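You operate a simulated robot arm through the tools that you are given. There is no shell and no other tool. Be economical: measure what you need, move in short steps, check, and stop when the job is done.

Carry out the task below with a simulated robot arm. There is one attempt and no reset: what you move stays moved.

TASK
Gauge both links, fit the white bush to the worn one and stake it in the press.
Fine: the gauge enters a worn eye; rack it again; one stroke; draw the slide out; leave the other link and bush.

It is judged by the outcome, as a careful person would: the job done as asked, and still so three seconds after it is handed in. It fails if anything else is knocked over, pushed out of place, dropped, spilled or broken.

THE ROBOT
A 7-joint arm with a two-finger parallel gripper, fixed in place. Base frame: the origin is at the foot of the arm, x ahead of it, y to its left, z up; the work surface is at about z = 0.88. Lengths are in m, angles in rad, forces in N, time in s.
With the tool pointing down near the work surface it reaches from about 0.3 to 0.7 m from the base axis. Its first joint turns from -1.152 to 1.152 rad. Payload 1.57 kg.
Tool frame: the origin (TCP) lies between the finger pads and is the grasp point; the fingertips stand 0.03 m ahead of it; z points along the fingers, y is the line along which they close. The gripper opens to 0.11 m. The fingers are 0.024 m wide and 0.012 m thick; the gripper's body (0.048 by 0.112 m) begins 0.078 m behind the TCP.
Orientation is told as [roll, pitch, yaw] about the base's x, y, z axes, in that order, counted from this pose: with the fingers straight down and closing along the base's y, the tool's x points along the base's -x, its y along +y and its z along -z.

THE INTERFACE
- The arm moves only by the tool send_rows. Its argument "steps" is a list of rows, each an object of numbers (a shift or turn left out is 0, a gripper value left out holds the last): "x", "y", "z": the shift along the base's x, y, z in units of 20 mm (1.0 is 20 mm); "rx", "ry", "rz": the turn, a rotation vector about the base's x, y, z in units of 4 degrees (1.0 is 4 degrees). In form: [{"x": .., "y": .., "z": .., "rx": .., "ry": .., "rz": ..}, ...]. A call has 1 to 10 rows; each row shifts and turns the commanded pose from where the row before left it. "fingers" is the opening, from 0 (shut) to 1 (fully open), set as the call begins (left out, the last holds). A call with a number of a shift or a turn outside -1 to 1 is refused whole. A row lasts 0.2 s, in which the tool goes at most 0.05 m and 0.15 rad; a call with a longer step from one row to the next is refused whole, and so is a gripper value outside its range. A pose out of reach is approached as far as the arm can. The call stops where the force on the tool passes 40 N (or 10 N more than at its start, if that is more) or the arm is blocked; 0.2 s more then pass. The fingers move at their own pace (about 0.108 m/s each) and stop on an object; they squeeze with about 32 N. The grip force told is the motor's: it shows also when the fingers shut on nothing. Time passes only in rows, and 0.2 s behind the last, so rows that do not move let the fingers close. It gives the time, the measured TCP pose, the force on the tool (base axes), the opening and the grip force at its end, in the units of the frame above (readings bear some noise).
- Cameras (640 x 400 px; columns grow to the right, rows downward): "scene" is fixed at [0.1613, -0.3931, 1.435]; the picture's right is [0.89, -0.46, 0.00], its down [-0.19, -0.36, -0.92] and it looks along [0.43, 0.81, -0.40] (base axes); focal length 352 px, centre (320, 200). "wrist" rides on the gripper at [-0.036, 0, -0.08] in the tool frame; the picture's right is [0.00, -1.00, 0.00], its down [0.97, 0.00, -0.24] and it looks along [0.24, 0.00, 0.97] (tool axes); focal length 218 px, centre (320, 200).
- capture(camera): a new picture of that camera. No time passes.
- locate(camera, pixels): for up to 12 pixels [column, row] of the newest picture of that camera ("zoom" is the newest enlarged one), the place [x, y, z] in the base frame of the surface seen there, good to about 0.003 m, but the place of the scene camera against the robot may be out by one fixed shift of up to 0.025 m in any direction. No time passes.
- inspect(camera, box): a new picture of the part [left, top, right, bottom] of that camera's present view, enlarged. No time passes.
- finish_job(): hands the job in; it is judged then, once.

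Work in short steps. Measure before you move; look again where a grasp or a placing could have gone wrong, and mend it. You have 80 turns and 34 pictures in all, those below and enlarged ones among them. Open the gripper and draw the arm clear of the work before you hand the job in, unless the task says otherwise; then end with one line.

The tools are called after "Call:" as name(argument=value, ...) on one line, values as JSON. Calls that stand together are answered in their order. send_rows: Moves the arm, as the interface text tells. Its arguments: {"type":"object","properties":{"steps":{"type":"array"},"fingers":{"type":"number"}},"required":["steps"]} The other tools are called the same way: capture (camera) takes a picture; locate (camera, pixels) gives the place of the surface under pixels of a picture; inspect (camera, box) takes an enlarged picture of a part of a camera's view; finish_job () hands the job in.

At the start:

```text
t: 0.0
tool_pos: [0.2964, 0.2131, 1.31]
tool_rot: [0.0, 0.0, 0.001]
force: [0.0, -0.8, -0.2]
gripper_width: 0.11
grip_force: 0.1
```

scene: 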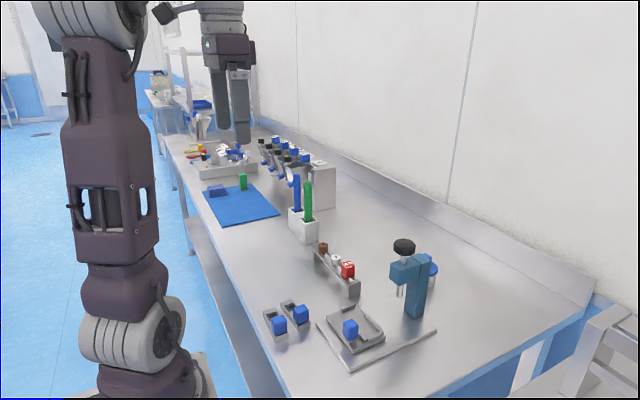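
wrist: 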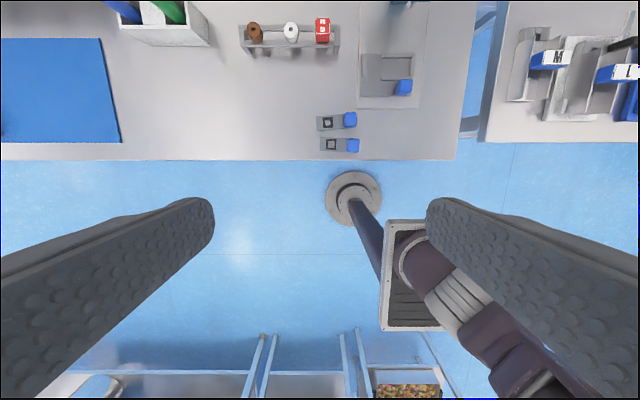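

The scene shows two links (275,322),(295,312), a bush rack (335,265), gauges (300,210), and a press with slide (350,330). I enlarge these areas.

Call:
inspect(camera="scene", box=[240, 220, 460, 370])

Call:
inspect(camera="scene", box=[180, 120, 350, 250])

Call:
inspect(camera="wrist", box=[220, 0, 480, 165])

```text
2.67 times, centred on (350, 295) of scene
```

zoom: 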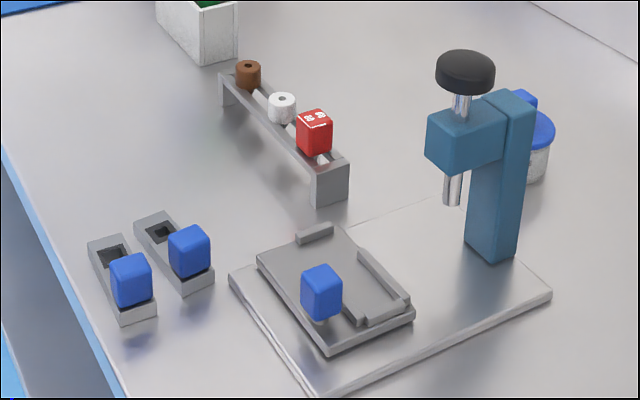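

```text
3.08 times, centred on (265, 185) of scene
```

zoom: 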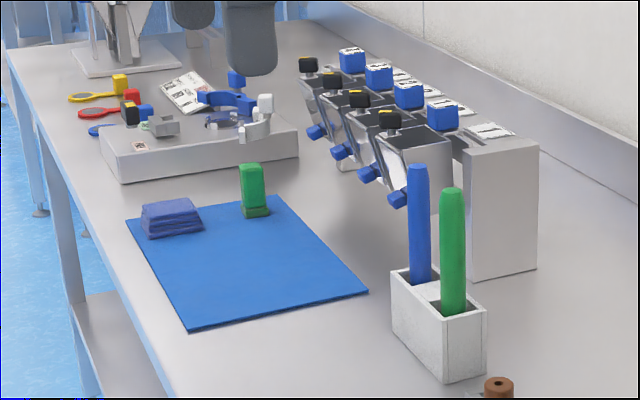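

```text
2.42 times, centred on (350, 82) of wrist
```

zoom: 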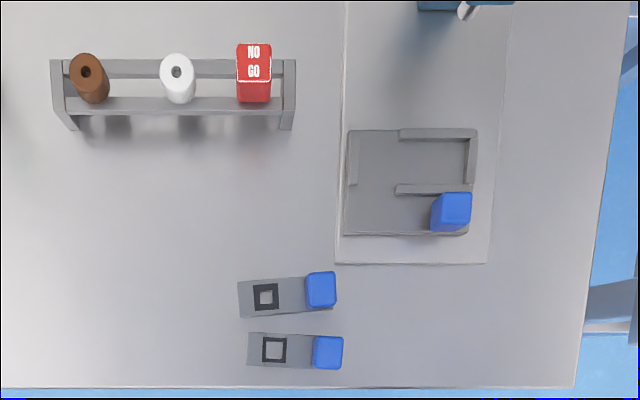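

The zoom shows the brown bush (88,75), white bush (177,78), NO GO gauge (254,72), two link eyes (266,296),(274,350) and the slide. I locate these points.

Call:
locate(camera="zoom", pixels=[[86, 71], [177, 72], [254, 70], [254, 90], [266, 296], [274, 350], [321, 289], [328, 352], [455, 209], [375, 165], [242, 302], [250, 350]])

Call:
locate(camera="wrist", pixels=[[285, 25], [285, 44], [243, 40], [335, 40], [380, 100], [370, 53], [385, 55], [400, 68], [395, 75], [361, 72], [360, 94], [360, 53]])

```text
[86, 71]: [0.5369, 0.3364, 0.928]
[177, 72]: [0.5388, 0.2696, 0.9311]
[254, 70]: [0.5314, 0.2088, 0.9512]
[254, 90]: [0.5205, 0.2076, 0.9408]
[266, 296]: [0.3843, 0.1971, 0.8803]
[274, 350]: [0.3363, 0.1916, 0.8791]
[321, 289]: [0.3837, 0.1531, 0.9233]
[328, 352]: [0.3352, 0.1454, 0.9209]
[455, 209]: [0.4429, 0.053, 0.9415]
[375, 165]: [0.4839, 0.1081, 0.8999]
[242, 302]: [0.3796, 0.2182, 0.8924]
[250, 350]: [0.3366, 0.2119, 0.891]
```

```text
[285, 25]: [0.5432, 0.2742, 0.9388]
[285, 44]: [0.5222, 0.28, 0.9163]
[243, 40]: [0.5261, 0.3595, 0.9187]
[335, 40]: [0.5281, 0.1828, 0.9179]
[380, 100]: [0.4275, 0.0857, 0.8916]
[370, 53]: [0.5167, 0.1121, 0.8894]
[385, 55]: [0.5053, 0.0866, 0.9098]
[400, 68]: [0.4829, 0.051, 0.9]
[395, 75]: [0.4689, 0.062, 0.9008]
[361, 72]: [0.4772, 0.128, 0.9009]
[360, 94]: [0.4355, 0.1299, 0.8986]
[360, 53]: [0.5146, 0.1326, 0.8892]
```

I move the tool above the work for closer views.

Call:
send_rows(steps=[{"x": 0.6, "y": -0.25, "z": -0.9}, {"x": 0.6, "y": -0.25, "z": -0.9}, {"x": 0.6, "y": -0.25, "z": -0.9}, {"x": 0.6, "y": -0.25, "z": -0.9}, {"x": 0.6, "y": -0.25, "z": -0.9}, {"x": 0.6, "y": -0.25, "z": -0.9}, {"x": 0.6, "y": -0.25, "z": -0.9}, {"x": 0.6, "y": -0.25, "z": -0.9}, {"x": 0.6, "y": -0.25, "z": -0.9}, {"x": 0.6, "y": -0.25, "z": -0.9}], fingers=1)

Call:
capture(camera="wrist")

```text
t: 2.2
tool_pos: [0.4171, 0.1626, 1.1316]
tool_rot: [0.002, 0.0, 0.0]
force: [-0.2, 0.4, 0.2]
gripper_width: 0.11
grip_force: 0.1
```

```text
28 pictures are left
```

wrist: 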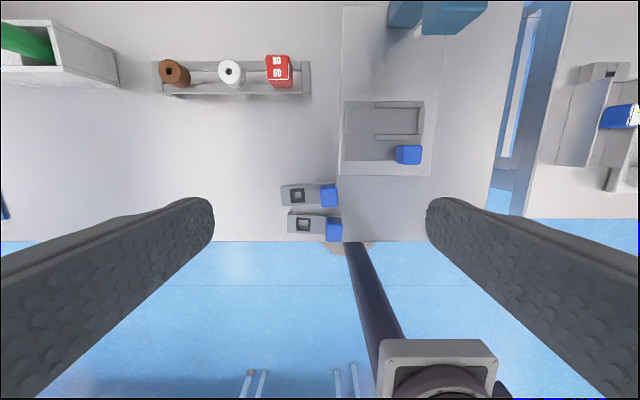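

Call:
inspect(camera="wrist", box=[140, 40, 330, 240])

Call:
inspect(camera="wrist", box=[270, 0, 500, 180])

```text
2.00 times, centred on (235, 140) of wrist
```

zoom: 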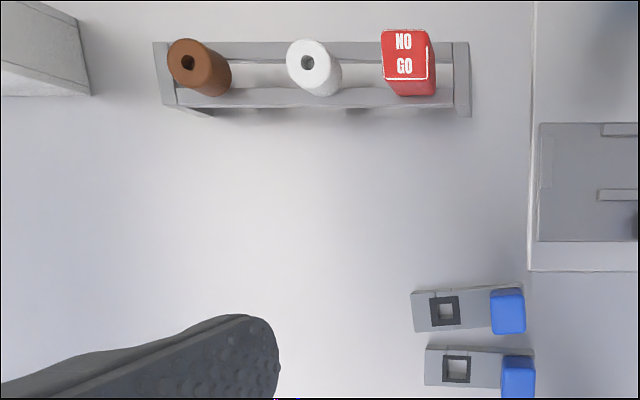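

```text
2.22 times, centred on (385, 90) of wrist
```

zoom: 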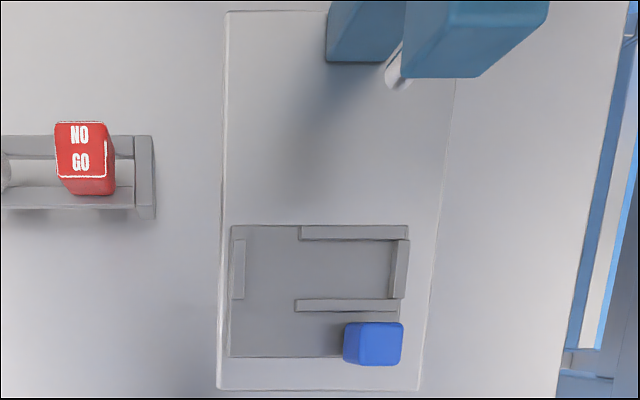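

Call:
locate(camera="zoom", pixels=[[237, 228], [232, 355], [350, 238], [350, 299], [390, 270], [239, 270], [347, 312], [374, 343], [398, 75], [345, 268], [460, 40], [365, 30]])

Call:
locate(camera="wrist", pixels=[[298, 194], [303, 224], [328, 195], [334, 229], [285, 196], [289, 223], [170, 69], [230, 69], [276, 67], [278, 82], [185, 79], [205, 94]])

Call:
locate(camera="scene", pixels=[[404, 247], [400, 292], [350, 326], [276, 315], [348, 267], [295, 308]])

```text
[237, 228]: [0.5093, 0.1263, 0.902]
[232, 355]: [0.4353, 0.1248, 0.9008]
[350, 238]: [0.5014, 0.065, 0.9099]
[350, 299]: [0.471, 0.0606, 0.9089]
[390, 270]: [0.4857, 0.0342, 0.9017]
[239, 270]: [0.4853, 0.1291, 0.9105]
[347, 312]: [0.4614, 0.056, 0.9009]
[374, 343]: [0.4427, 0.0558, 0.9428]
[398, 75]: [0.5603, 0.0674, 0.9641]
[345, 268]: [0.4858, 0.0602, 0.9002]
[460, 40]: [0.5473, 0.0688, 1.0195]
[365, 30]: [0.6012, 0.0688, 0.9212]
```

```text
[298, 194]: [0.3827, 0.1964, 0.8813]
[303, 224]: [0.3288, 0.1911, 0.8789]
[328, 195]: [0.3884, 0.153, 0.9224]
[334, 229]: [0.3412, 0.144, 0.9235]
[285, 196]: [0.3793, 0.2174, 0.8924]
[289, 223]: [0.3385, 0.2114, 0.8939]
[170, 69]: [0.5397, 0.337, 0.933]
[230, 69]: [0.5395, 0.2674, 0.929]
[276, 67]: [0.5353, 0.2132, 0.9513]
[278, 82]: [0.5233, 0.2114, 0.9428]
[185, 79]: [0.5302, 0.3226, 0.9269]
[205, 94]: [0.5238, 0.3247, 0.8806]
```

```text
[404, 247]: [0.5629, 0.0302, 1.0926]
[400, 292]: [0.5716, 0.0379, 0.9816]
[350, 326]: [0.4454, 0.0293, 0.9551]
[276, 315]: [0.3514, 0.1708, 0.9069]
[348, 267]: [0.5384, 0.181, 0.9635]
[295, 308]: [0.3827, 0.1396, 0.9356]
```

Next I go down above the two links for a close view of their eyes.

Call:
send_rows(steps=[{"x": -0.4, "y": 0.2, "z": -1}, {"x": -0.4, "y": 0.2, "z": -1}, {"x": -0.4, "y": 0.2, "z": -1}, {"x": -0.4, "y": 0.2, "z": -1}, {"x": -0.4, "y": 0.2, "z": -1}])

Call:
inspect(camera="wrist", box=[220, 100, 420, 280])

```text
t: 3.4
tool_pos: [0.3765, 0.1832, 1.0317]
tool_rot: [0.001, 0.001, 0.0]
force: [-0.9, -0.2, -0.5]
gripper_width: 0.1102
grip_force: 0.1
```

```text
2.22 times, centred on (320, 190) of wrist
```

zoom: 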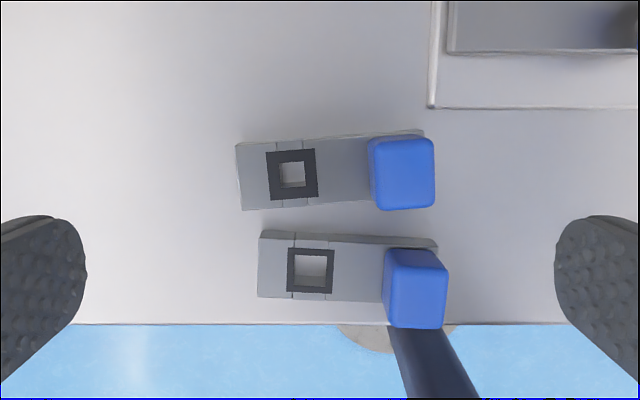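

Call:
locate(camera="zoom", pixels=[[279, 164], [305, 163], [306, 188], [280, 186], [296, 255], [325, 256], [326, 286], [295, 284], [272, 176], [316, 175], [293, 152], [292, 196]])

Call:
locate(camera="zoom", pixels=[[238, 147], [243, 208], [403, 150], [403, 200], [380, 172], [425, 172], [260, 240], [261, 294], [416, 262], [416, 315], [392, 290], [438, 290]])

Call:
locate(camera="zoom", pixels=[[290, 271], [331, 271], [312, 250], [311, 291], [340, 150], [345, 200], [350, 240], [350, 298], [440, 242], [423, 132]])

```text
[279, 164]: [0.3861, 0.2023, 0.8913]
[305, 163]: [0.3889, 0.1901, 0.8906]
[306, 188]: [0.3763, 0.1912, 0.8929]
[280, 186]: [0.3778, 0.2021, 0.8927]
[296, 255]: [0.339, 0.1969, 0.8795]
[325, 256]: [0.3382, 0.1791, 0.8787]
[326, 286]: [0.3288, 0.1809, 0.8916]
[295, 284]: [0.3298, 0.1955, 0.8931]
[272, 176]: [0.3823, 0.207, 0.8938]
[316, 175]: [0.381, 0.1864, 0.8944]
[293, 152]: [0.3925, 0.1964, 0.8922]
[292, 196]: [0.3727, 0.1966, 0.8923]
```

```text
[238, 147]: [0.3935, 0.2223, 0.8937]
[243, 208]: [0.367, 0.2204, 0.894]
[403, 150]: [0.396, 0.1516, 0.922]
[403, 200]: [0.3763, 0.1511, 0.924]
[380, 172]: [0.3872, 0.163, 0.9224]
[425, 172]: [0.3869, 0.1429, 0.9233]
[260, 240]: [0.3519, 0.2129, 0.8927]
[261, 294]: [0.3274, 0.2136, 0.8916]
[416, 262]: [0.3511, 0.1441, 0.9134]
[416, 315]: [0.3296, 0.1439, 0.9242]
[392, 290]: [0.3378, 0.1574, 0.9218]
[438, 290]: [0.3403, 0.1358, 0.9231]
```

```text
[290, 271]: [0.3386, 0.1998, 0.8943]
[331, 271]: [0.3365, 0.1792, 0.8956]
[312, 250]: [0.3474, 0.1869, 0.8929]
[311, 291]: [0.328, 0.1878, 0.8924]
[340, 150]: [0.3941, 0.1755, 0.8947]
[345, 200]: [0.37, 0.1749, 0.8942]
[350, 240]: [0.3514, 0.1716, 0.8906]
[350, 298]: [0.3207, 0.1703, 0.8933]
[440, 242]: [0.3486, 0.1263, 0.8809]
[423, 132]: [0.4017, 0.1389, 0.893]
```

Call:
inspect(camera="scene", box=[300, 225, 450, 375])

```text
2.67 times, centred on (375, 300) of scene
```

zoom: 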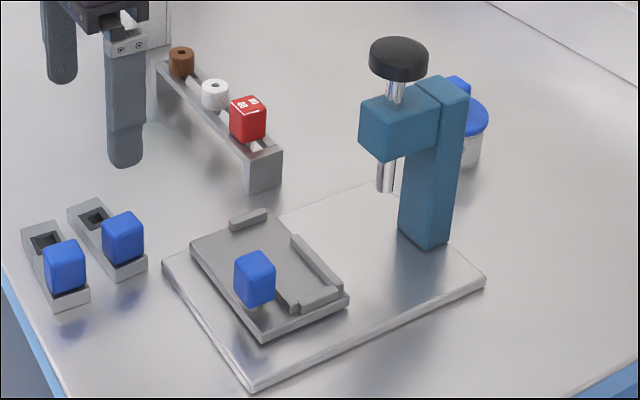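

Call:
locate(camera="zoom", pixels=[[398, 52], [386, 185], [385, 165], [393, 90], [255, 262], [191, 250], [248, 217], [347, 295], [265, 338], [372, 62], [427, 66], [399, 40]])

Call:
locate(camera="zoom", pixels=[[318, 258], [320, 296], [358, 140], [402, 160], [360, 103], [412, 118], [400, 235], [427, 247], [278, 208], [44, 240], [95, 217], [250, 105]])

```text
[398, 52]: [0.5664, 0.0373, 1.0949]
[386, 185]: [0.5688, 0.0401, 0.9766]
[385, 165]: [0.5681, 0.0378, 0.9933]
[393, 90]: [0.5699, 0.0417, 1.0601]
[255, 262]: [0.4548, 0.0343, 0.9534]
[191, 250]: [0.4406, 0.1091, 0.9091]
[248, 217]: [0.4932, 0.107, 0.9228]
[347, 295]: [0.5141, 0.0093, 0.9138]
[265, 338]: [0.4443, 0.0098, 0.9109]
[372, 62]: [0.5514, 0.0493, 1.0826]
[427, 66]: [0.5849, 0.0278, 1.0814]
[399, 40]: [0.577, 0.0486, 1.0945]
```

```text
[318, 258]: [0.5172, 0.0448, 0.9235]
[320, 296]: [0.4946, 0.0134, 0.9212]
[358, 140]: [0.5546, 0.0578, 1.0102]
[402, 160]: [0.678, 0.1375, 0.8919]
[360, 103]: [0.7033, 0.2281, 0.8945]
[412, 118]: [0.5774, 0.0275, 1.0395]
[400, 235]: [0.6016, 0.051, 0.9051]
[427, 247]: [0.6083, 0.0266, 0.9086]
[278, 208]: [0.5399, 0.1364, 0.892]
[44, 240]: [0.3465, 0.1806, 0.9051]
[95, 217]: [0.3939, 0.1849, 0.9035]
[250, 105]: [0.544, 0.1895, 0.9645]
```

Scene-vs-wrist offset is about (+0.009, -0.018, +0.012), which puts the ram at about (0.561, 0.064). The slide pocket wants the eye end to the right. Now I go above the gauge.

Call:
send_rows(steps=[{"x": 0.98, "y": 0.16}, {"x": 0.98, "y": 0.16}, {"x": 0.98, "y": 0.16}, {"x": 0.98, "y": 0.16}, {"x": 0.98, "y": 0.16}, {"x": 0.98, "y": 0.16}, {"x": 0.98, "y": 0.16}, {"x": 0.98, "y": 0.16}], fingers=0.6)

Call:
capture(camera="wrist")

```text
t: 5.2
tool_pos: [0.5341, 0.2094, 1.0306]
tool_rot: [0.0, 0.0, 0.0]
force: [-0.3, 0.0, 0.4]
gripper_width: 0.0661
grip_force: 0.0
```

```text
23 pictures are left
```

wrist: 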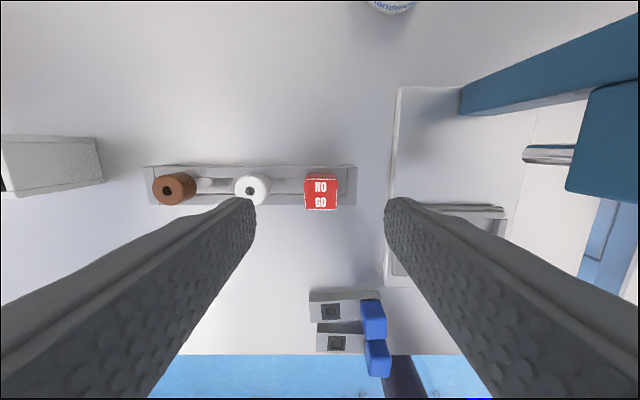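

Call:
locate(camera="wrist", pixels=[[306, 193], [336, 192], [320, 181], [320, 207], [250, 181], [250, 201], [236, 190], [269, 188], [540, 147], [540, 160], [150, 170], [352, 200]])

```text
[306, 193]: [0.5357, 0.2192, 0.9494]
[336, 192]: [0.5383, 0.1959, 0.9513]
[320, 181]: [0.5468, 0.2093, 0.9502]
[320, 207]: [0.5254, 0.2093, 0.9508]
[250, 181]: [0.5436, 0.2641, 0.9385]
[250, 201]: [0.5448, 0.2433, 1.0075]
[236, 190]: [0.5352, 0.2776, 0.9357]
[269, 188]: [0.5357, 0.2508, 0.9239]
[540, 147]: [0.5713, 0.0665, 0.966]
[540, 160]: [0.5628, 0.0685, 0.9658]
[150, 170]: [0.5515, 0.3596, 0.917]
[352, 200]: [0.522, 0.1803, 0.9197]
```

Gauge handle centre is about (0.536, 0.208), top 0.951, ~24 mm wide. Descend and grip.

Call:
send_rows(steps=[{"x": 0.1, "y": -0.05, "z": -1}, {"z": -1}, {"z": -1}, {"z": -0.85}, {}])

Call:
send_rows(steps=[{}, {}, {}], fingers=0)

Call:
send_rows(steps=[{"z": 0.5}, {"z": 1}, {"z": 1}, {"z": 1}])

Call:
inspect(camera="scene", box=[280, 190, 400, 310])

```text
t: 6.4
tool_pos: [0.5358, 0.206, 0.9536]
tool_rot: [0.0, 0.0, -0.001]
force: [0.1, -0.4, 1.0]
gripper_width: 0.0659
grip_force: 0.0
```

```text
t: 7.2
tool_pos: [0.5368, 0.2057, 0.9544]
tool_rot: [0.0, 0.001, 0.0]
force: [-0.2, 1.1, -0.9]
gripper_width: 0.0251
grip_force: 32.2
```

```text
t: 8.2
tool_pos: [0.5363, 0.2081, 1.0226]
tool_rot: [0.0, 0.001, 0.001]
force: [-0.6, -0.3, 0.5]
gripper_width: 0.0251
grip_force: 31.6
```

```text
3.33 times, centred on (340, 250) of scene
```

zoom: 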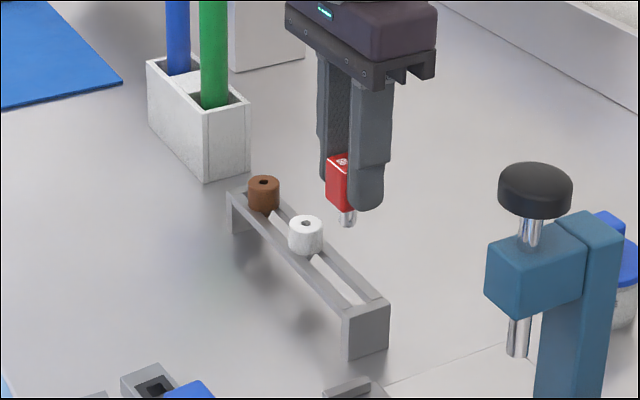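

Call:
inspect(camera="wrist", box=[240, 130, 400, 230])

Call:
locate(camera="zoom", pixels=[[320, 150], [320, 200], [320, 250], [290, 200], [350, 200], [320, 280], [320, 300]])

```text
4.00 times, centred on (320, 180) of wrist
```

zoom: 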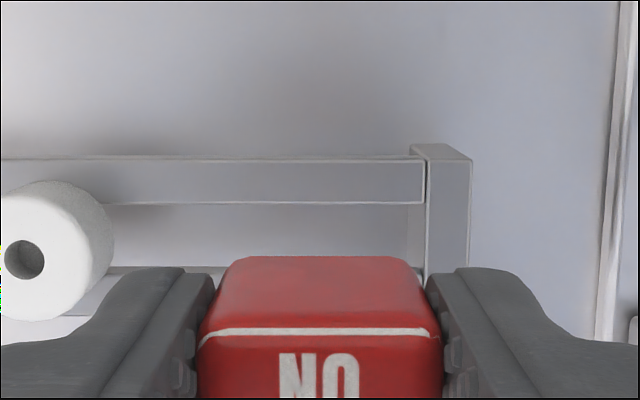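

```text
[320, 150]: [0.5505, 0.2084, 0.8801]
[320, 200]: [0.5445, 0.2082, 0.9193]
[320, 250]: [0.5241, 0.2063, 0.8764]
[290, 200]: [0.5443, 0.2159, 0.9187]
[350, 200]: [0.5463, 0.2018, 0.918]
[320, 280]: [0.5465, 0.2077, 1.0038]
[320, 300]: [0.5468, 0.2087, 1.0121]
```

Gauge is held with its round pin (~12 mm) down. I move to stand just short of the links, so both eyes show ahead of the held gauge.

Call:
send_rows(steps=[{"x": -1, "y": -0.1}, {"x": -1, "y": -0.1}, {"x": -1, "y": -0.1}, {"x": -1, "y": -0.1}, {"x": -1, "y": -0.1}, {"x": -1, "y": -0.1}, {"x": -1, "y": -0.1}, {"x": -1, "y": -0.1}, {"x": -1, "y": -0.1}, {"x": -1, "z": -0.5}])

Call:
send_rows(steps=[{"z": -0.5}, {}])

Call:
inspect(camera="wrist", box=[240, 100, 400, 220])

```text
t: 10.4
tool_pos: [0.3362, 0.1897, 1.0141]
tool_rot: [0.0, 0.002, -0.001]
force: [-0.2, 0.9, -0.3]
gripper_width: 0.0248
grip_force: 32.1
```

```text
t: 11.0
tool_pos: [0.3377, 0.1903, 1.0045]
tool_rot: [-0.002, -0.001, 0.0]
force: [0.4, -0.8, -1.0]
gripper_width: 0.0248
grip_force: 31.8
```

```text
3.33 times, centred on (320, 160) of wrist
```

zoom: 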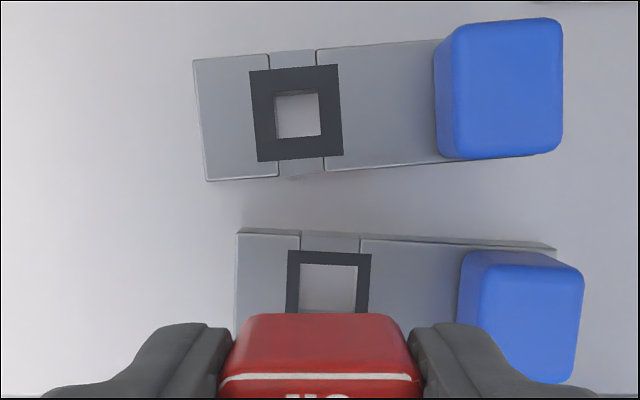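

From this view, eye B is at TCP +(-0.001, -0.0025), and eye A at TCP +(0.0455, 0.0058). Gauge B first: descend in small steps and watch the force.

Call:
send_rows(steps=[{"y": -0.13, "z": -1}, {"z": -1}, {"z": -0.45}, {}])

Call:
send_rows(steps=[{"z": -0.15}, {"z": -0.15}, {"z": -0.15}, {"z": -0.15}, {"z": -0.15}, {"z": -0.15}])

```text
t: 12.0
tool_pos: [0.3347, 0.1875, 0.9537]
tool_rot: [-0.001, 0.0, 0.0]
force: [0.5, -0.4, -0.1]
gripper_width: 0.0252
grip_force: 32.8
```

```text
t: 13.4
tool_pos: [0.3365, 0.1871, 0.9351]
tool_rot: [0.001, 0.001, 0.0]
force: [0.6, 0.2, 0.0]
gripper_width: 0.0249
grip_force: 32.0
```

Call:
send_rows(steps=[{"z": -0.1}, {"z": -0.1}, {"z": -0.05}])

Call:
inspect(camera="scene", box=[235, 270, 335, 350])

```text
t: 14.2
tool_pos: [0.3361, 0.1862, 0.9321]
tool_rot: [-0.001, 0.001, 0.0]
force: [0.7, -4.3, 22.1]
gripper_width: 0.0251
grip_force: 31.9
```

```text
5.00 times, centred on (285, 310) of scene
```

zoom: 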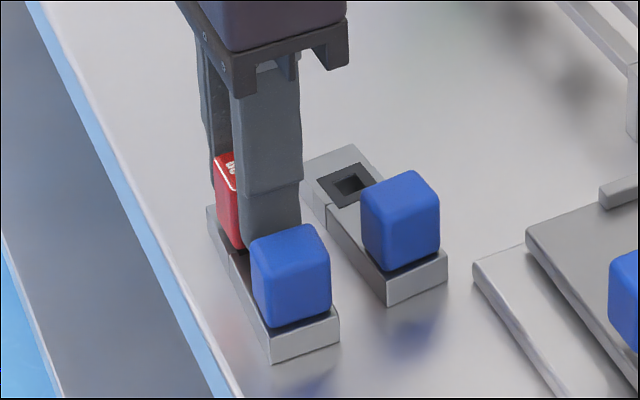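

Handle seated on link B (22 N at z 0.932), so the pin entered: B looks worn. I lift and try A.

Call:
send_rows(steps=[{"z": 0.5}, {"z": 1}, {"z": 0.75}, {"x": 0.8, "y": 0.14}, {"x": 0.8, "y": 0.14}, {"x": 0.735, "y": 0.135}, {}, {"z": -1}, {}])

Call:
send_rows(steps=[{"z": -0.1}, {"z": -0.1}, {"z": -0.1}, {"z": -0.1}, {"z": -0.1}, {"z": -0.1}, {"z": -0.1}, {"z": -0.1}])

```text
t: 16.2
tool_pos: [0.383, 0.1963, 0.9539]
tool_rot: [0.002, 0.0, 0.001]
force: [0.6, 0.4, -0.7]
gripper_width: 0.0248
grip_force: 32.4
```

```text
t: 18.0
tool_pos: [0.3829, 0.1959, 0.941]
tool_rot: [0.002, -0.003, -0.001]
force: [1.3, 1.3, 33.0]
gripper_width: 0.0251
grip_force: 32.3
```

A stopped at z 0.941 with 33 N, 9 mm higher than B, so the pin does not enter. A is good and B is worn. I put the gauge back in its rack place at commanded (0.5352, 0.2087).

Call:
send_rows(steps=[{"z": 1}, {"z": 1}, {"x": 0.958, "y": 0.083, "z": 0.5}, {"x": 0.958, "y": 0.083, "z": 0.5}, {"x": 0.958, "y": 0.083}, {"x": 0.958, "y": 0.083}, {"x": 0.958, "y": 0.083}, {"x": 0.958, "y": 0.083}, {"x": 0.958, "y": 0.083}, {"x": 0.958, "y": 0.083}])

Call:
send_rows(steps=[{"z": -1}, {"z": -1}, {"z": -0.5}, {"z": -0.3}, {"z": -0.2}, {"z": -0.1}, {"z": -0.1}, {}])

```text
t: 20.2
tool_pos: [0.5343, 0.2088, 1.0008]
tool_rot: [0.0, 0.001, 0.0]
force: [0.4, 0.3, -0.6]
gripper_width: 0.0247
grip_force: 32.1
```

```text
t: 21.2
tool_pos: [0.536, 0.2067, 0.9504]
tool_rot: [0.002, -0.002, 0.002]
force: [0.4, 0.3, 10.2]
gripper_width: 0.0249
grip_force: 32.2
stopped in row 5: the force on the tool passed its limit (the readings are from after the stop); the commanded pose is now the measured one
```

My descent sum was too long, so it stopped on contact with the rails. The gauge is seated. I open a little and rise, then look.

Call:
send_rows(steps=[{}, {}, {"z": 1}, {"z": 1}, {"z": 1}, {"z": 1}], fingers=0.6)

Call:
capture(camera="wrist")

```text
t: 22.6
tool_pos: [0.5365, 0.2072, 1.028]
tool_rot: [0.001, -0.003, 0.001]
force: [0.6, 0.4, 0.3]
gripper_width: 0.0659
grip_force: 0.1
```

```text
18 pictures are left
```

wrist: 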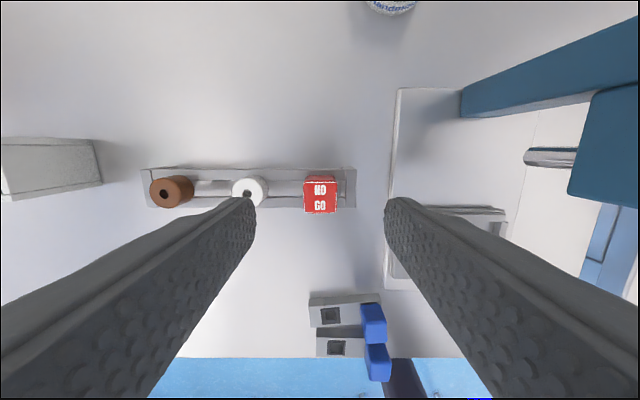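

Gauge is racked as before. The link must be turned 180° with the gripper closing along y (clear of the press head), so I test whether the wrist can turn that far while moving toward link B's tab.

Call:
send_rows(steps=[{"x": -1, "y": -0.3, "rz": -1}, {"x": -1, "y": -0.3, "rz": -1}, {"x": -1, "y": -0.3, "rz": -1}, {"x": -1, "y": -0.3, "rz": -1}, {"x": -1, "y": -0.3, "rz": -1}, {"x": -1, "y": -0.3, "rz": -1}, {"x": -1, "y": -0.3, "rz": -1}, {"x": -1, "y": -0.3, "rz": -1}, {"x": -1, "y": -0.3, "rz": -1}, {"x": -1, "y": -0.3, "rz": -1}])

Call:
send_rows(steps=[{"rz": -1}, {"rz": -1}, {"rz": -1}, {"rz": -1}, {"rz": -1}, {"rz": -1}, {"rz": -1}, {"rz": -1}, {"rz": -1}, {"rz": -1}])

Call:
send_rows(steps=[{"rz": -1}, {"rz": -1}, {"rz": -1}, {"rz": -1}, {"rz": -1}, {"rz": -1}, {"rz": -1}, {"rz": -1}, {"rz": -1}, {"rz": -1}])

```text
t: 24.8
tool_pos: [0.3357, 0.1485, 1.0269]
tool_rot: [0.002, -0.004, -0.696]
force: [0.3, -0.6, -0.4]
gripper_width: 0.0661
grip_force: 0.1
```

```text
t: 27.0
tool_pos: [0.3366, 0.1475, 1.0281]
tool_rot: [0.003, -0.005, -1.397]
force: [-0.4, -0.1, -0.8]
gripper_width: 0.0661
grip_force: 0.1
```

```text
t: 29.2
tool_pos: [0.3365, 0.1477, 1.0296]
tool_rot: [0.001, -0.005, -2.096]
force: [0.2, -1.4, 0.0]
gripper_width: 0.0664
grip_force: 0.1
```

Call:
send_rows(steps=[{"rz": -1}, {"rz": -1}, {"rz": -1}, {"rz": -1}, {"rz": -1}, {"rz": -1}, {"rz": -1}, {"rz": -1}, {"rz": -1}, {"rz": -1}])

Call:
send_rows(steps=[{"rz": -1}, {"rz": -1}, {"rz": -1}, {"rz": -1}, {"rz": -1}])

Call:
capture(camera="wrist")

```text
t: 31.4
tool_pos: [0.3618, 0.1281, 1.0066]
tool_rot: [-0.005, -0.003, -2.791]
force: [0.1, 0.6, -0.6]
gripper_width: 0.066
grip_force: 0.1
out of reach, approached as far as the arm can: row 6, 7, 8, 9, 10
```

```text
t: 32.6
tool_pos: [0.379, 0.1097, 0.9874]
tool_rot: [-0.001, -0.002, -3.141]
force: [-0.6, 0.3, 0.2]
gripper_width: 0.0661
grip_force: 0.1
out of reach, approached as far as the arm can: row 1, 2, 3, 4, 5
```

```text
17 pictures are left
```

wrist: 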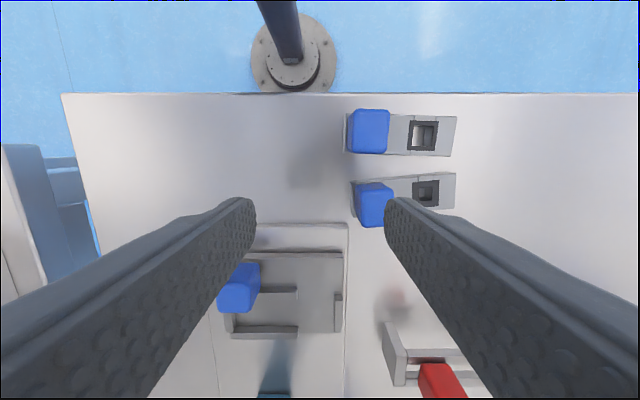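

The turn to -180° is reachable for J1 toward the slide. I use this view (pocket at (265,312), stop (338,312)) to measure the pocket.

Call:
inspect(camera="wrist", box=[200, 220, 360, 350])

Call:
locate(camera="wrist", pixels=[[370, 131], [353, 131], [388, 131], [423, 135], [455, 137], [344, 145], [270, 293], [270, 297], [270, 327], [290, 312], [335, 312], [340, 312]])

```text
3.08 times, centred on (280, 285) of wrist
```

zoom: 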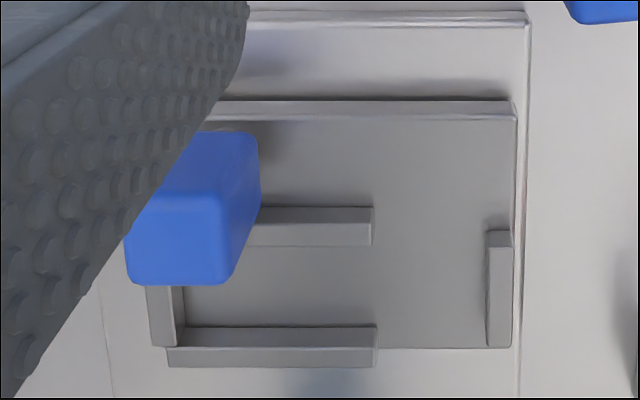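

```text
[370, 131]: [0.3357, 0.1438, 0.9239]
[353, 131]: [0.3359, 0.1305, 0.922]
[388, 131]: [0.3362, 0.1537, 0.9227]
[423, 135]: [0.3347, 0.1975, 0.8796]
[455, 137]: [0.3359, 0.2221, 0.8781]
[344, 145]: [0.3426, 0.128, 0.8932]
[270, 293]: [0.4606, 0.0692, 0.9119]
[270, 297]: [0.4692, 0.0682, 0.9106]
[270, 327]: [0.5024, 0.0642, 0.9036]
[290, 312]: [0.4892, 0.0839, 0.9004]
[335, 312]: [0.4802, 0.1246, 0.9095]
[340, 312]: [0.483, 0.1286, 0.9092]
```

Call:
locate(camera="zoom", pixels=[[320, 208], [320, 221], [320, 243], [320, 247], [320, 325], [320, 329], [320, 346], [152, 320], [175, 320], [187, 320], [488, 320], [485, 335]])

Call:
locate(camera="zoom", pixels=[[372, 220], [512, 320], [498, 235], [498, 345], [375, 345], [200, 210], [300, 280]])

```text
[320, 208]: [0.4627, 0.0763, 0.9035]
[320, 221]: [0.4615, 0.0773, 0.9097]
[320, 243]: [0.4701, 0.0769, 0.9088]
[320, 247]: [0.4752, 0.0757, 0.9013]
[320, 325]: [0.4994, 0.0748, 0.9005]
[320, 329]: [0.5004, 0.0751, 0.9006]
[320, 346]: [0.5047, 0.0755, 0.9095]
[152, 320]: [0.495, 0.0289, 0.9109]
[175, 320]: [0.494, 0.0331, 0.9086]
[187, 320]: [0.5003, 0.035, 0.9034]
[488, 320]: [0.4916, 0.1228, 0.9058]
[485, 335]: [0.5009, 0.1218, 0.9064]
```

```text
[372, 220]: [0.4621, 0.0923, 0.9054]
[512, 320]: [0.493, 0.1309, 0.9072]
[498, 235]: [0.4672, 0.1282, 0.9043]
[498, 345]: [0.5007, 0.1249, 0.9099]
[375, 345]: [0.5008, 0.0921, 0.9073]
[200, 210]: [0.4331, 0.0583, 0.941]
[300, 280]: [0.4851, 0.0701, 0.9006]
```

Pocket: x 0.4725–0.5005, y 0.035–0.1225. Link is ~26×85 mm, so it fits turned 180°. I turn back to yaw 0 above B's tab.

Call:
send_rows(steps=[{"rz": 1}, {"rz": 1}, {"rz": 1}, {"rz": 1}, {"rz": 1}, {"rz": 1}, {"rz": 1}, {"rz": 1}, {"rz": 1}, {"rz": 1}], fingers=0.45)

Call:
send_rows(steps=[{"rz": 1}, {"rz": 1}, {"rz": 1}, {"rz": 1}, {"rz": 1}, {"rz": 1}, {"rz": 1}, {"rz": 1}, {"rz": 1}, {"rz": 1}])

Call:
send_rows(steps=[{"rz": 1}, {"rz": 1}, {"rz": 1}, {"rz": 1}, {"rz": 1}, {"rz": 1}, {"rz": 1}, {"rz": 1}, {"rz": 1}, {"rz": 1}])

Call:
send_rows(steps=[{"rz": 1}, {"rz": 1}, {"rz": 1}, {"rz": 1}, {"rz": 1}, {"rz": 1}, {"rz": 1}, {"rz": 1}, {"rz": 1}, {"rz": 1}])

Call:
send_rows(steps=[{"rz": 1}, {"rz": 1}, {"rz": 1}, {"rz": 1}, {"rz": 1}, {}])

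Call:
inspect(camera="wrist", box=[240, 130, 400, 230])

```text
t: 34.8
tool_pos: [0.3783, 0.1101, 0.9875]
tool_rot: [0.002, -0.004, -2.442]
force: [0.8, 0.1, -0.2]
gripper_width: 0.0494
grip_force: 0.0
```

```text
t: 37.0
tool_pos: [0.3788, 0.1086, 0.9886]
tool_rot: [0.002, -0.004, -1.744]
force: [-0.3, -0.3, 0.4]
gripper_width: 0.0495
grip_force: 0.1
```

```text
t: 39.2
tool_pos: [0.3787, 0.1094, 0.9887]
tool_rot: [0.003, -0.002, -1.045]
force: [-0.6, -0.3, -0.9]
gripper_width: 0.0493
grip_force: 0.2
```

```text
t: 41.4
tool_pos: [0.3791, 0.1095, 0.9891]
tool_rot: [0.0, -0.001, -0.346]
force: [0.0, -1.1, 0.3]
gripper_width: 0.0494
grip_force: 0.0
```

```text
t: 42.8
tool_pos: [0.3787, 0.1098, 0.9885]
tool_rot: [0.002, -0.003, 0.001]
force: [0.4, -0.2, 0.0]
gripper_width: 0.0495
grip_force: 0.0
```

```text
4.00 times, centred on (320, 180) of wrist
```

zoom: 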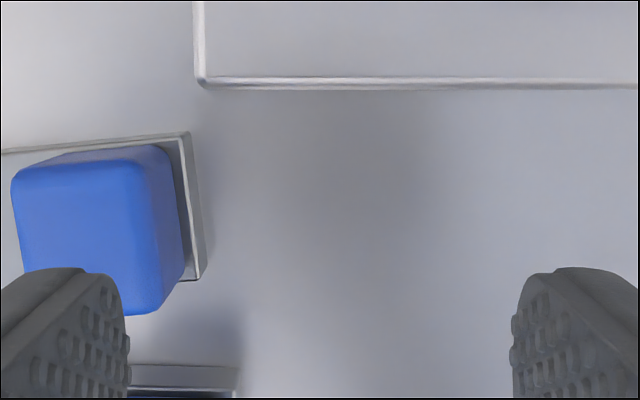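

The commanded pose stays at the reached one (0.3785, 0.1095, 0.988). I move over B's tab and look.

Call:
send_rows(steps=[{"x": -0.75, "y": 0.6, "z": 0.5}, {"x": -0.75, "y": 0.6, "z": 0.5}, {"x": -0.625, "y": 0.475}, {}])

Call:
inspect(camera="wrist", box=[220, 130, 420, 255])

Call:
locate(camera="zoom", pixels=[[320, 200], [320, 240], [290, 220], [350, 220]])

```text
t: 43.8
tool_pos: [0.3372, 0.1432, 1.0094]
tool_rot: [0.002, -0.003, -0.001]
force: [-0.5, -0.1, -0.4]
gripper_width: 0.0492
grip_force: 0.1
```

```text
3.20 times, centred on (320, 192) of wrist
```

zoom: 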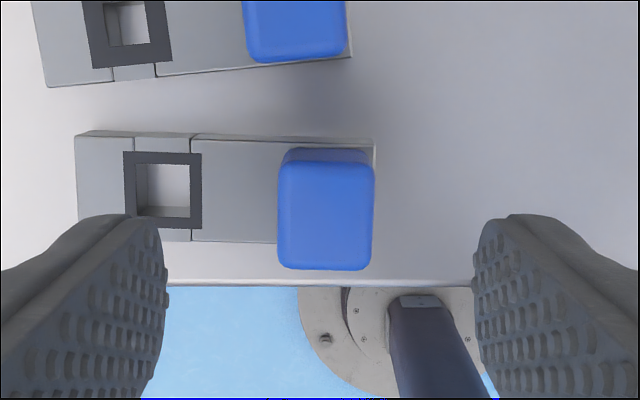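

```text
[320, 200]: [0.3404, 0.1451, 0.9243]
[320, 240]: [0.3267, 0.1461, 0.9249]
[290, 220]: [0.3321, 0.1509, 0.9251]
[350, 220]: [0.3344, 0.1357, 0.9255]
```

Tab centre is at TCP +(-0.0027, -0.0016), link square to the axes. I correct, descend and grip.

Call:
send_rows(steps=[{"x": -0.135, "y": -0.08, "z": -1}, {"z": -1}, {"z": -1}, {"z": -0.9}, {}])

Call:
send_rows(steps=[{}, {}, {}], fingers=0)

Call:
send_rows(steps=[{"z": 0.5}, {"z": 1}, {"z": 1}, {"z": 1}])

Call:
inspect(camera="scene", box=[230, 240, 390, 360])

```text
t: 45.0
tool_pos: [0.3331, 0.1425, 0.9317]
tool_rot: [0.001, -0.002, 0.001]
force: [0.1, -0.8, 0.0]
gripper_width: 0.0496
grip_force: 0.1
```

```text
t: 45.8
tool_pos: [0.3339, 0.1421, 0.9325]
tool_rot: [0.002, -0.003, 0.0]
force: [0.9, 0.4, -0.4]
gripper_width: 0.0232
grip_force: 32.0
```

```text
t: 46.8
tool_pos: [0.3333, 0.1408, 1.0009]
tool_rot: [0.001, -0.002, 0.0]
force: [-0.6, 0.2, -1.8]
gripper_width: 0.0232
grip_force: 32.3
```

```text
3.33 times, centred on (310, 300) of scene
```

zoom: 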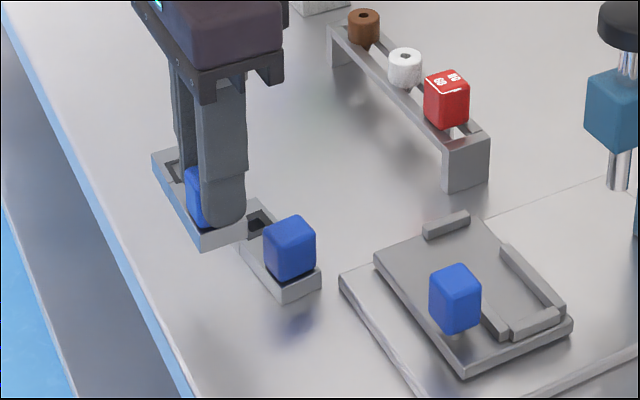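

Link B is held. I raise it, move to (0.42, 0.105) and turn by -180°.

Call:
send_rows(steps=[{"z": 0.5}, {"z": 1, "rz": -1}, {"z": 1, "rz": -1}, {"x": 0.7, "y": -0.3, "rz": -1}, {"x": 0.7, "y": -0.3, "rz": -1}, {"x": 0.7, "y": -0.3, "rz": -1}, {"x": 0.7, "y": -0.3, "rz": -1}, {"x": 0.7, "y": -0.3, "rz": -1}, {"x": 0.835, "y": -0.32, "rz": -1}, {"rz": -1}])

Call:
send_rows(steps=[{"rz": -1}, {"rz": -1}, {"rz": -1}, {"rz": -1}, {"rz": -1}, {"rz": -1}, {"rz": -1}, {"rz": -1}, {"rz": -1}, {"rz": -1}])

Call:
send_rows(steps=[{"rz": -1}, {"rz": -1}, {"rz": -1}, {"rz": -1}, {"rz": -1}, {"rz": -1}, {"rz": -1}, {"rz": -1}, {"rz": -1}, {"rz": -1}])

Call:
send_rows(steps=[{"rz": -1}, {"rz": -1}, {"rz": -1}, {"rz": -1}, {"rz": -1}, {"rz": -1}, {"rz": -1}, {"rz": -1}, {"rz": -1}, {"rz": -1}])

```text
t: 49.0
tool_pos: [0.421, 0.1048, 1.0508]
tool_rot: [-0.002, -0.001, -0.628]
force: [-0.7, 0.2, -1.3]
gripper_width: 0.0234
grip_force: 32.0
```

```text
t: 51.2
tool_pos: [0.421, 0.105, 1.05]
tool_rot: [0.001, -0.004, -1.326]
force: [0.5, 0.2, -0.5]
gripper_width: 0.0233
grip_force: 31.8
```

```text
t: 53.4
tool_pos: [0.4206, 0.1055, 1.0512]
tool_rot: [0.001, -0.002, -2.023]
force: [0.1, -0.4, -1.1]
gripper_width: 0.0234
grip_force: 31.6
```

```text
t: 55.6
tool_pos: [0.4209, 0.1043, 1.0501]
tool_rot: [0.002, -0.003, -2.724]
force: [-0.1, 0.3, -1.0]
gripper_width: 0.0234
grip_force: 32.3
```

Call:
send_rows(steps=[{"x": 0.55, "y": 0.02, "rz": -1}, {"x": 0.55, "y": 0.02, "rz": -1}, {"x": 0.55, "y": 0.02, "rz": -1}, {"x": 0.55, "y": 0.02, "rz": -1}, {"x": 0.55, "y": 0.02, "rz": -1}, {"x": 0.53, "y": 0.03, "rz": -1}, {"z": -1}, {"z": -1}, {"z": -0.6}, {}])

Call:
capture(camera="wrist")

Call:
inspect(camera="scene", box=[300, 225, 450, 375])

```text
t: 57.8
tool_pos: [0.4854, 0.1067, 0.9984]
tool_rot: [0.001, -0.002, -3.141]
force: [0.5, 0.3, -0.9]
gripper_width: 0.0236
grip_force: 32.5
```

```text
12 pictures are left
```

wrist: 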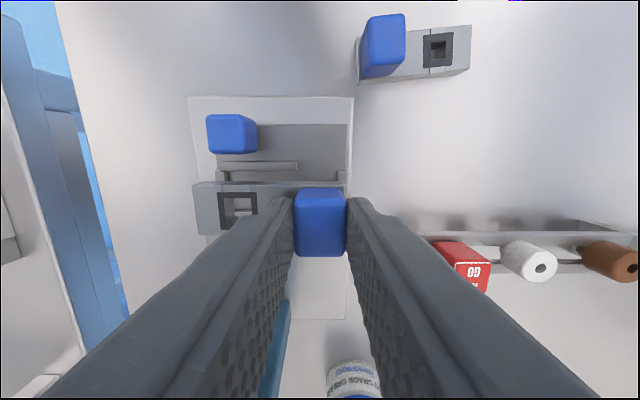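

```text
2.67 times, centred on (375, 300) of scene
```

zoom: 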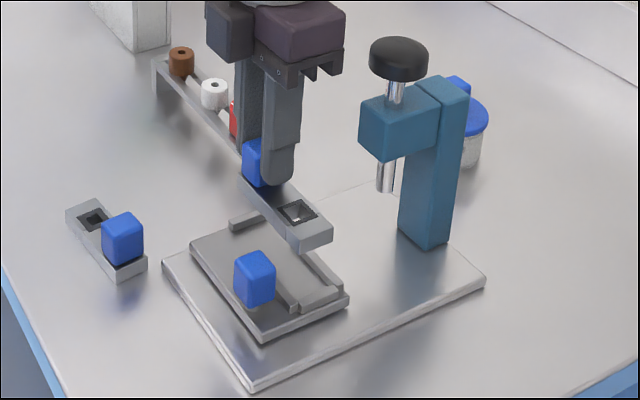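

Call:
inspect(camera="wrist", box=[190, 140, 350, 240])

Call:
locate(camera="zoom", pixels=[[250, 100], [250, 113], [400, 108], [580, 150], [605, 150], [140, 130], [60, 180], [260, 180], [60, 370], [120, 140], [20, 300]])

```text
4.00 times, centred on (270, 190) of wrist
```

zoom: 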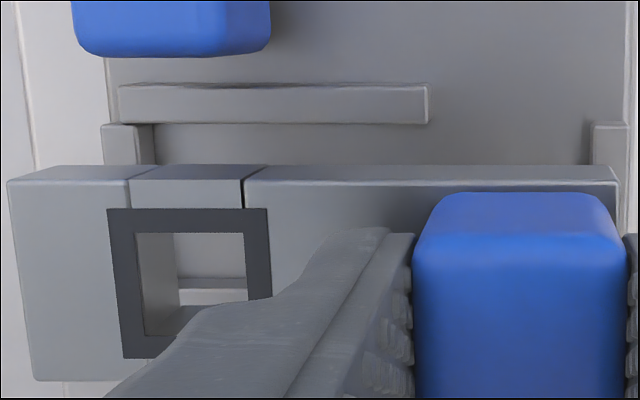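

```text
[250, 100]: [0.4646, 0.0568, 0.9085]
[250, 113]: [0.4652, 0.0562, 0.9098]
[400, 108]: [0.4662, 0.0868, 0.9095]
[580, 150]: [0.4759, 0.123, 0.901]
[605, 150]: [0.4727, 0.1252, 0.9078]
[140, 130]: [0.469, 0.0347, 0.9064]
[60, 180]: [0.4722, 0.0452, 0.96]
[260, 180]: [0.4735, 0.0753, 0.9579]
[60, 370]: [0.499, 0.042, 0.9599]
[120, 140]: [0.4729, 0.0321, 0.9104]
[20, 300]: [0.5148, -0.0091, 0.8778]
```

Measured in the tool frame: pocket walls are at -0.0171 (x) and -0.0746/+0.0138 (y), link edges at -0.0143 and -0.0709/+0.0135. I shift y by -1.7 mm and lower to the floor gently.

Call:
send_rows(steps=[{"y": -0.085}, {"z": -1}, {"z": -0.6}, {"z": -0.3}, {"z": -0.1}, {"z": -0.1}, {"z": -0.1}, {}])

```text
t: 59.6
tool_pos: [0.4856, 0.1049, 0.9538]
tool_rot: [0.001, -0.004, -3.141]
force: [-0.7, -0.2, -1.7]
gripper_width: 0.0237
grip_force: 32.2
```

Call:
send_rows(steps=[{"z": -0.05}, {"z": -0.05}, {"z": -0.05}])

```text
t: 60.4
tool_pos: [0.4856, 0.1046, 0.9515]
tool_rot: [0.002, 0.0, -3.142]
force: [0.8, -3.6, 20.7]
gripper_width: 0.0238
grip_force: 31.9
```

Seated (20 N at 0.9515). I release, rise and turn back to yaw 0.

Call:
send_rows(steps=[{"z": 0.05}, {}, {"z": 0.5}, {"z": 1}, {"z": 1}, {"z": 1}, {"z": 1}, {"x": -0.5, "rz": 1}, {"x": -0.5, "rz": 1}, {"rz": 1}], fingers=0.42)

Call:
inspect(camera="scene", box=[300, 225, 450, 375])

Call:
send_rows(steps=[{"rz": 1}, {"rz": 1}, {"rz": 1}, {"rz": 1}, {"rz": 1}, {"rz": 1}, {"rz": 1}, {"rz": 1}, {"rz": 1}, {"rz": 1}])

Call:
send_rows(steps=[{"rz": 1}, {"rz": 1}, {"rz": 1}, {"rz": 1}, {"rz": 1}, {"rz": 1}, {"rz": 1}, {"rz": 1}, {"rz": 1}, {"rz": 1}])

Call:
send_rows(steps=[{"rz": 1}, {"rz": 1}, {"rz": 1}, {"rz": 1}, {"rz": 1}, {"rz": 1}, {"rz": 1}, {"rz": 1}, {"rz": 1}, {"rz": 1}])

Call:
send_rows(steps=[{"rz": 1}, {"rz": 1}, {"rz": 1}, {"rz": 1}, {"rz": 1}, {"rz": 1}, {"rz": 1}, {"rz": 1}, {"rz": 1}, {"rz": 1}])

```text
t: 62.6
tool_pos: [0.4656, 0.106, 1.0417]
tool_rot: [0.002, -0.003, -2.932]
force: [0.4, 0.4, 0.4]
gripper_width: 0.046
grip_force: 0.1
```

```text
2.67 times, centred on (375, 300) of scene
```

zoom: 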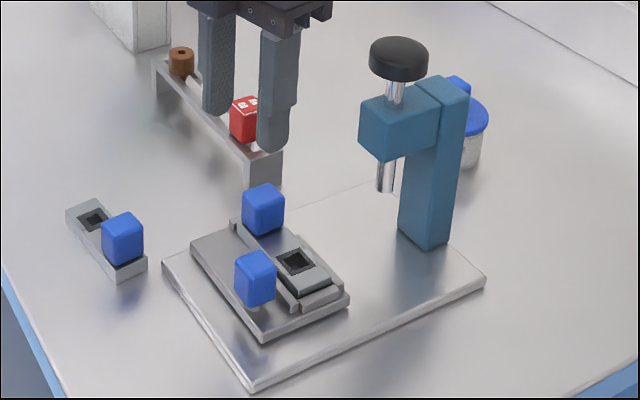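

```text
t: 64.8
tool_pos: [0.4665, 0.1057, 1.0418]
tool_rot: [0.001, -0.002, -2.232]
force: [0.1, -0.6, 0.0]
gripper_width: 0.046
grip_force: 0.0
```

```text
t: 67.0
tool_pos: [0.4654, 0.1065, 1.0428]
tool_rot: [0.002, -0.002, -1.532]
force: [0.3, -0.3, 0.5]
gripper_width: 0.0461
grip_force: 0.1
```

```text
t: 69.2
tool_pos: [0.4655, 0.1059, 1.0436]
tool_rot: [0.002, -0.002, -0.836]
force: [0.1, -0.2, -0.2]
gripper_width: 0.0464
grip_force: 0.0
```

```text
t: 71.4
tool_pos: [0.4671, 0.1048, 1.0418]
tool_rot: [0.002, -0.002, -0.137]
force: [-0.7, -0.1, 0.5]
gripper_width: 0.0463
grip_force: 0.1
```

Link B sits in the pocket. Now over the white bush (~0.538, 0.267).

Call:
send_rows(steps=[{"x": 0.4, "y": 0.9, "rz": 1}, {"x": 0.4, "y": 0.9, "rz": 1}, {"x": 0.4, "y": 0.9}, {"x": 0.4, "y": 0.9}, {"x": 0.4, "y": 0.9}, {"x": 0.4, "y": 0.9}, {"x": 0.4, "y": 0.9}, {"x": 0.4, "y": 0.9}, {"x": 0.4, "y": 0.86}, {}])

Call:
inspect(camera="wrist", box=[240, 130, 400, 230])

Call:
locate(camera="zoom", pixels=[[300, 230], [340, 230], [320, 200], [320, 250], [320, 170]])

```text
t: 73.6
tool_pos: [0.5388, 0.2669, 1.0436]
tool_rot: [-0.001, -0.001, 0.0]
force: [-0.2, -0.1, 0.7]
gripper_width: 0.0463
grip_force: 0.1
```

```text
4.00 times, centred on (320, 180) of wrist
```

zoom: 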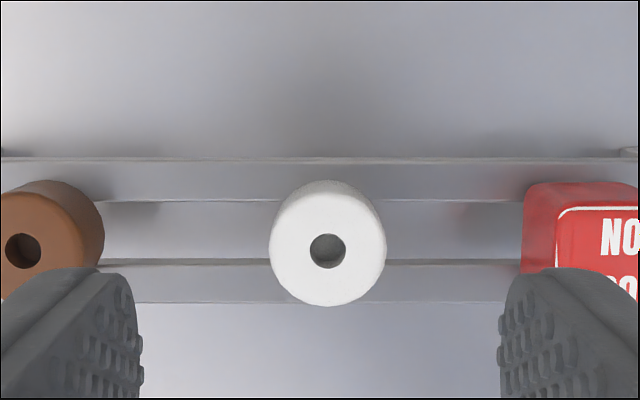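

```text
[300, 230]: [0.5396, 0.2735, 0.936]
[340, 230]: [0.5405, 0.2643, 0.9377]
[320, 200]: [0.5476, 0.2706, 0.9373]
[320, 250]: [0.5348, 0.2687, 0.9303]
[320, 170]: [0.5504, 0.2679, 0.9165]
```

Bush top centre is TCP +(-0.0037, -0.0017), ~25 mm diameter, top 0.9375. Correct, descend to z 0.951 and grip.

Call:
send_rows(steps=[{"x": -0.185, "y": -0.085, "z": -1}, {"z": -1}, {"z": -1}, {"z": -1}, {"z": -0.6}, {}])

Call:
send_rows(steps=[{}, {}, {}], fingers=0)

Call:
send_rows(steps=[{"z": 0.5}, {"z": 1}, {"z": 1}, {"z": 1}])

Call:
inspect(camera="scene", box=[280, 190, 400, 310])

Call:
inspect(camera="wrist", box=[240, 130, 400, 230])

```text
t: 75.0
tool_pos: [0.5342, 0.2649, 0.9503]
tool_rot: [0.002, 0.0, 0.0]
force: [0.0, 0.1, 0.0]
gripper_width: 0.0462
grip_force: 0.1
```

```text
t: 75.8
tool_pos: [0.5336, 0.2644, 0.95]
tool_rot: [0.001, -0.004, 0.0]
force: [0.4, -1.3, -0.4]
gripper_width: 0.0213
grip_force: 31.9
```

```text
t: 76.8
tool_pos: [0.5334, 0.2637, 1.0194]
tool_rot: [0.002, -0.002, -0.001]
force: [0.0, -0.5, 1.3]
gripper_width: 0.0212
grip_force: 32.4
```

```text
3.33 times, centred on (340, 250) of scene
```

zoom: 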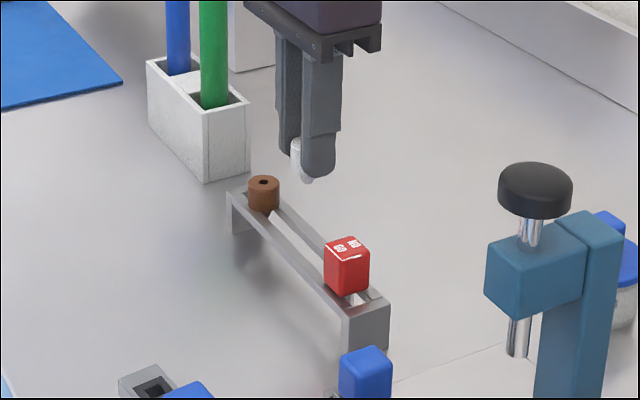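

```text
4.00 times, centred on (320, 180) of wrist
```

zoom: 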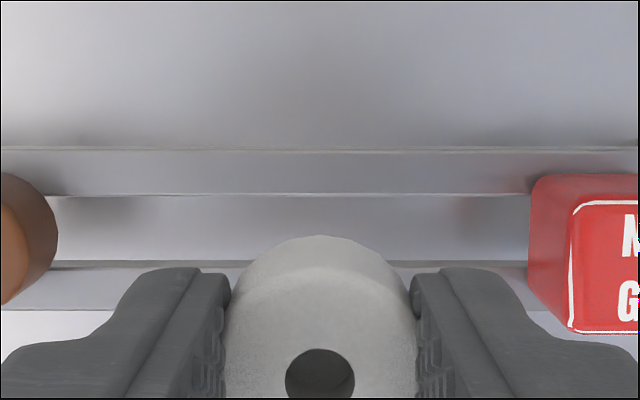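

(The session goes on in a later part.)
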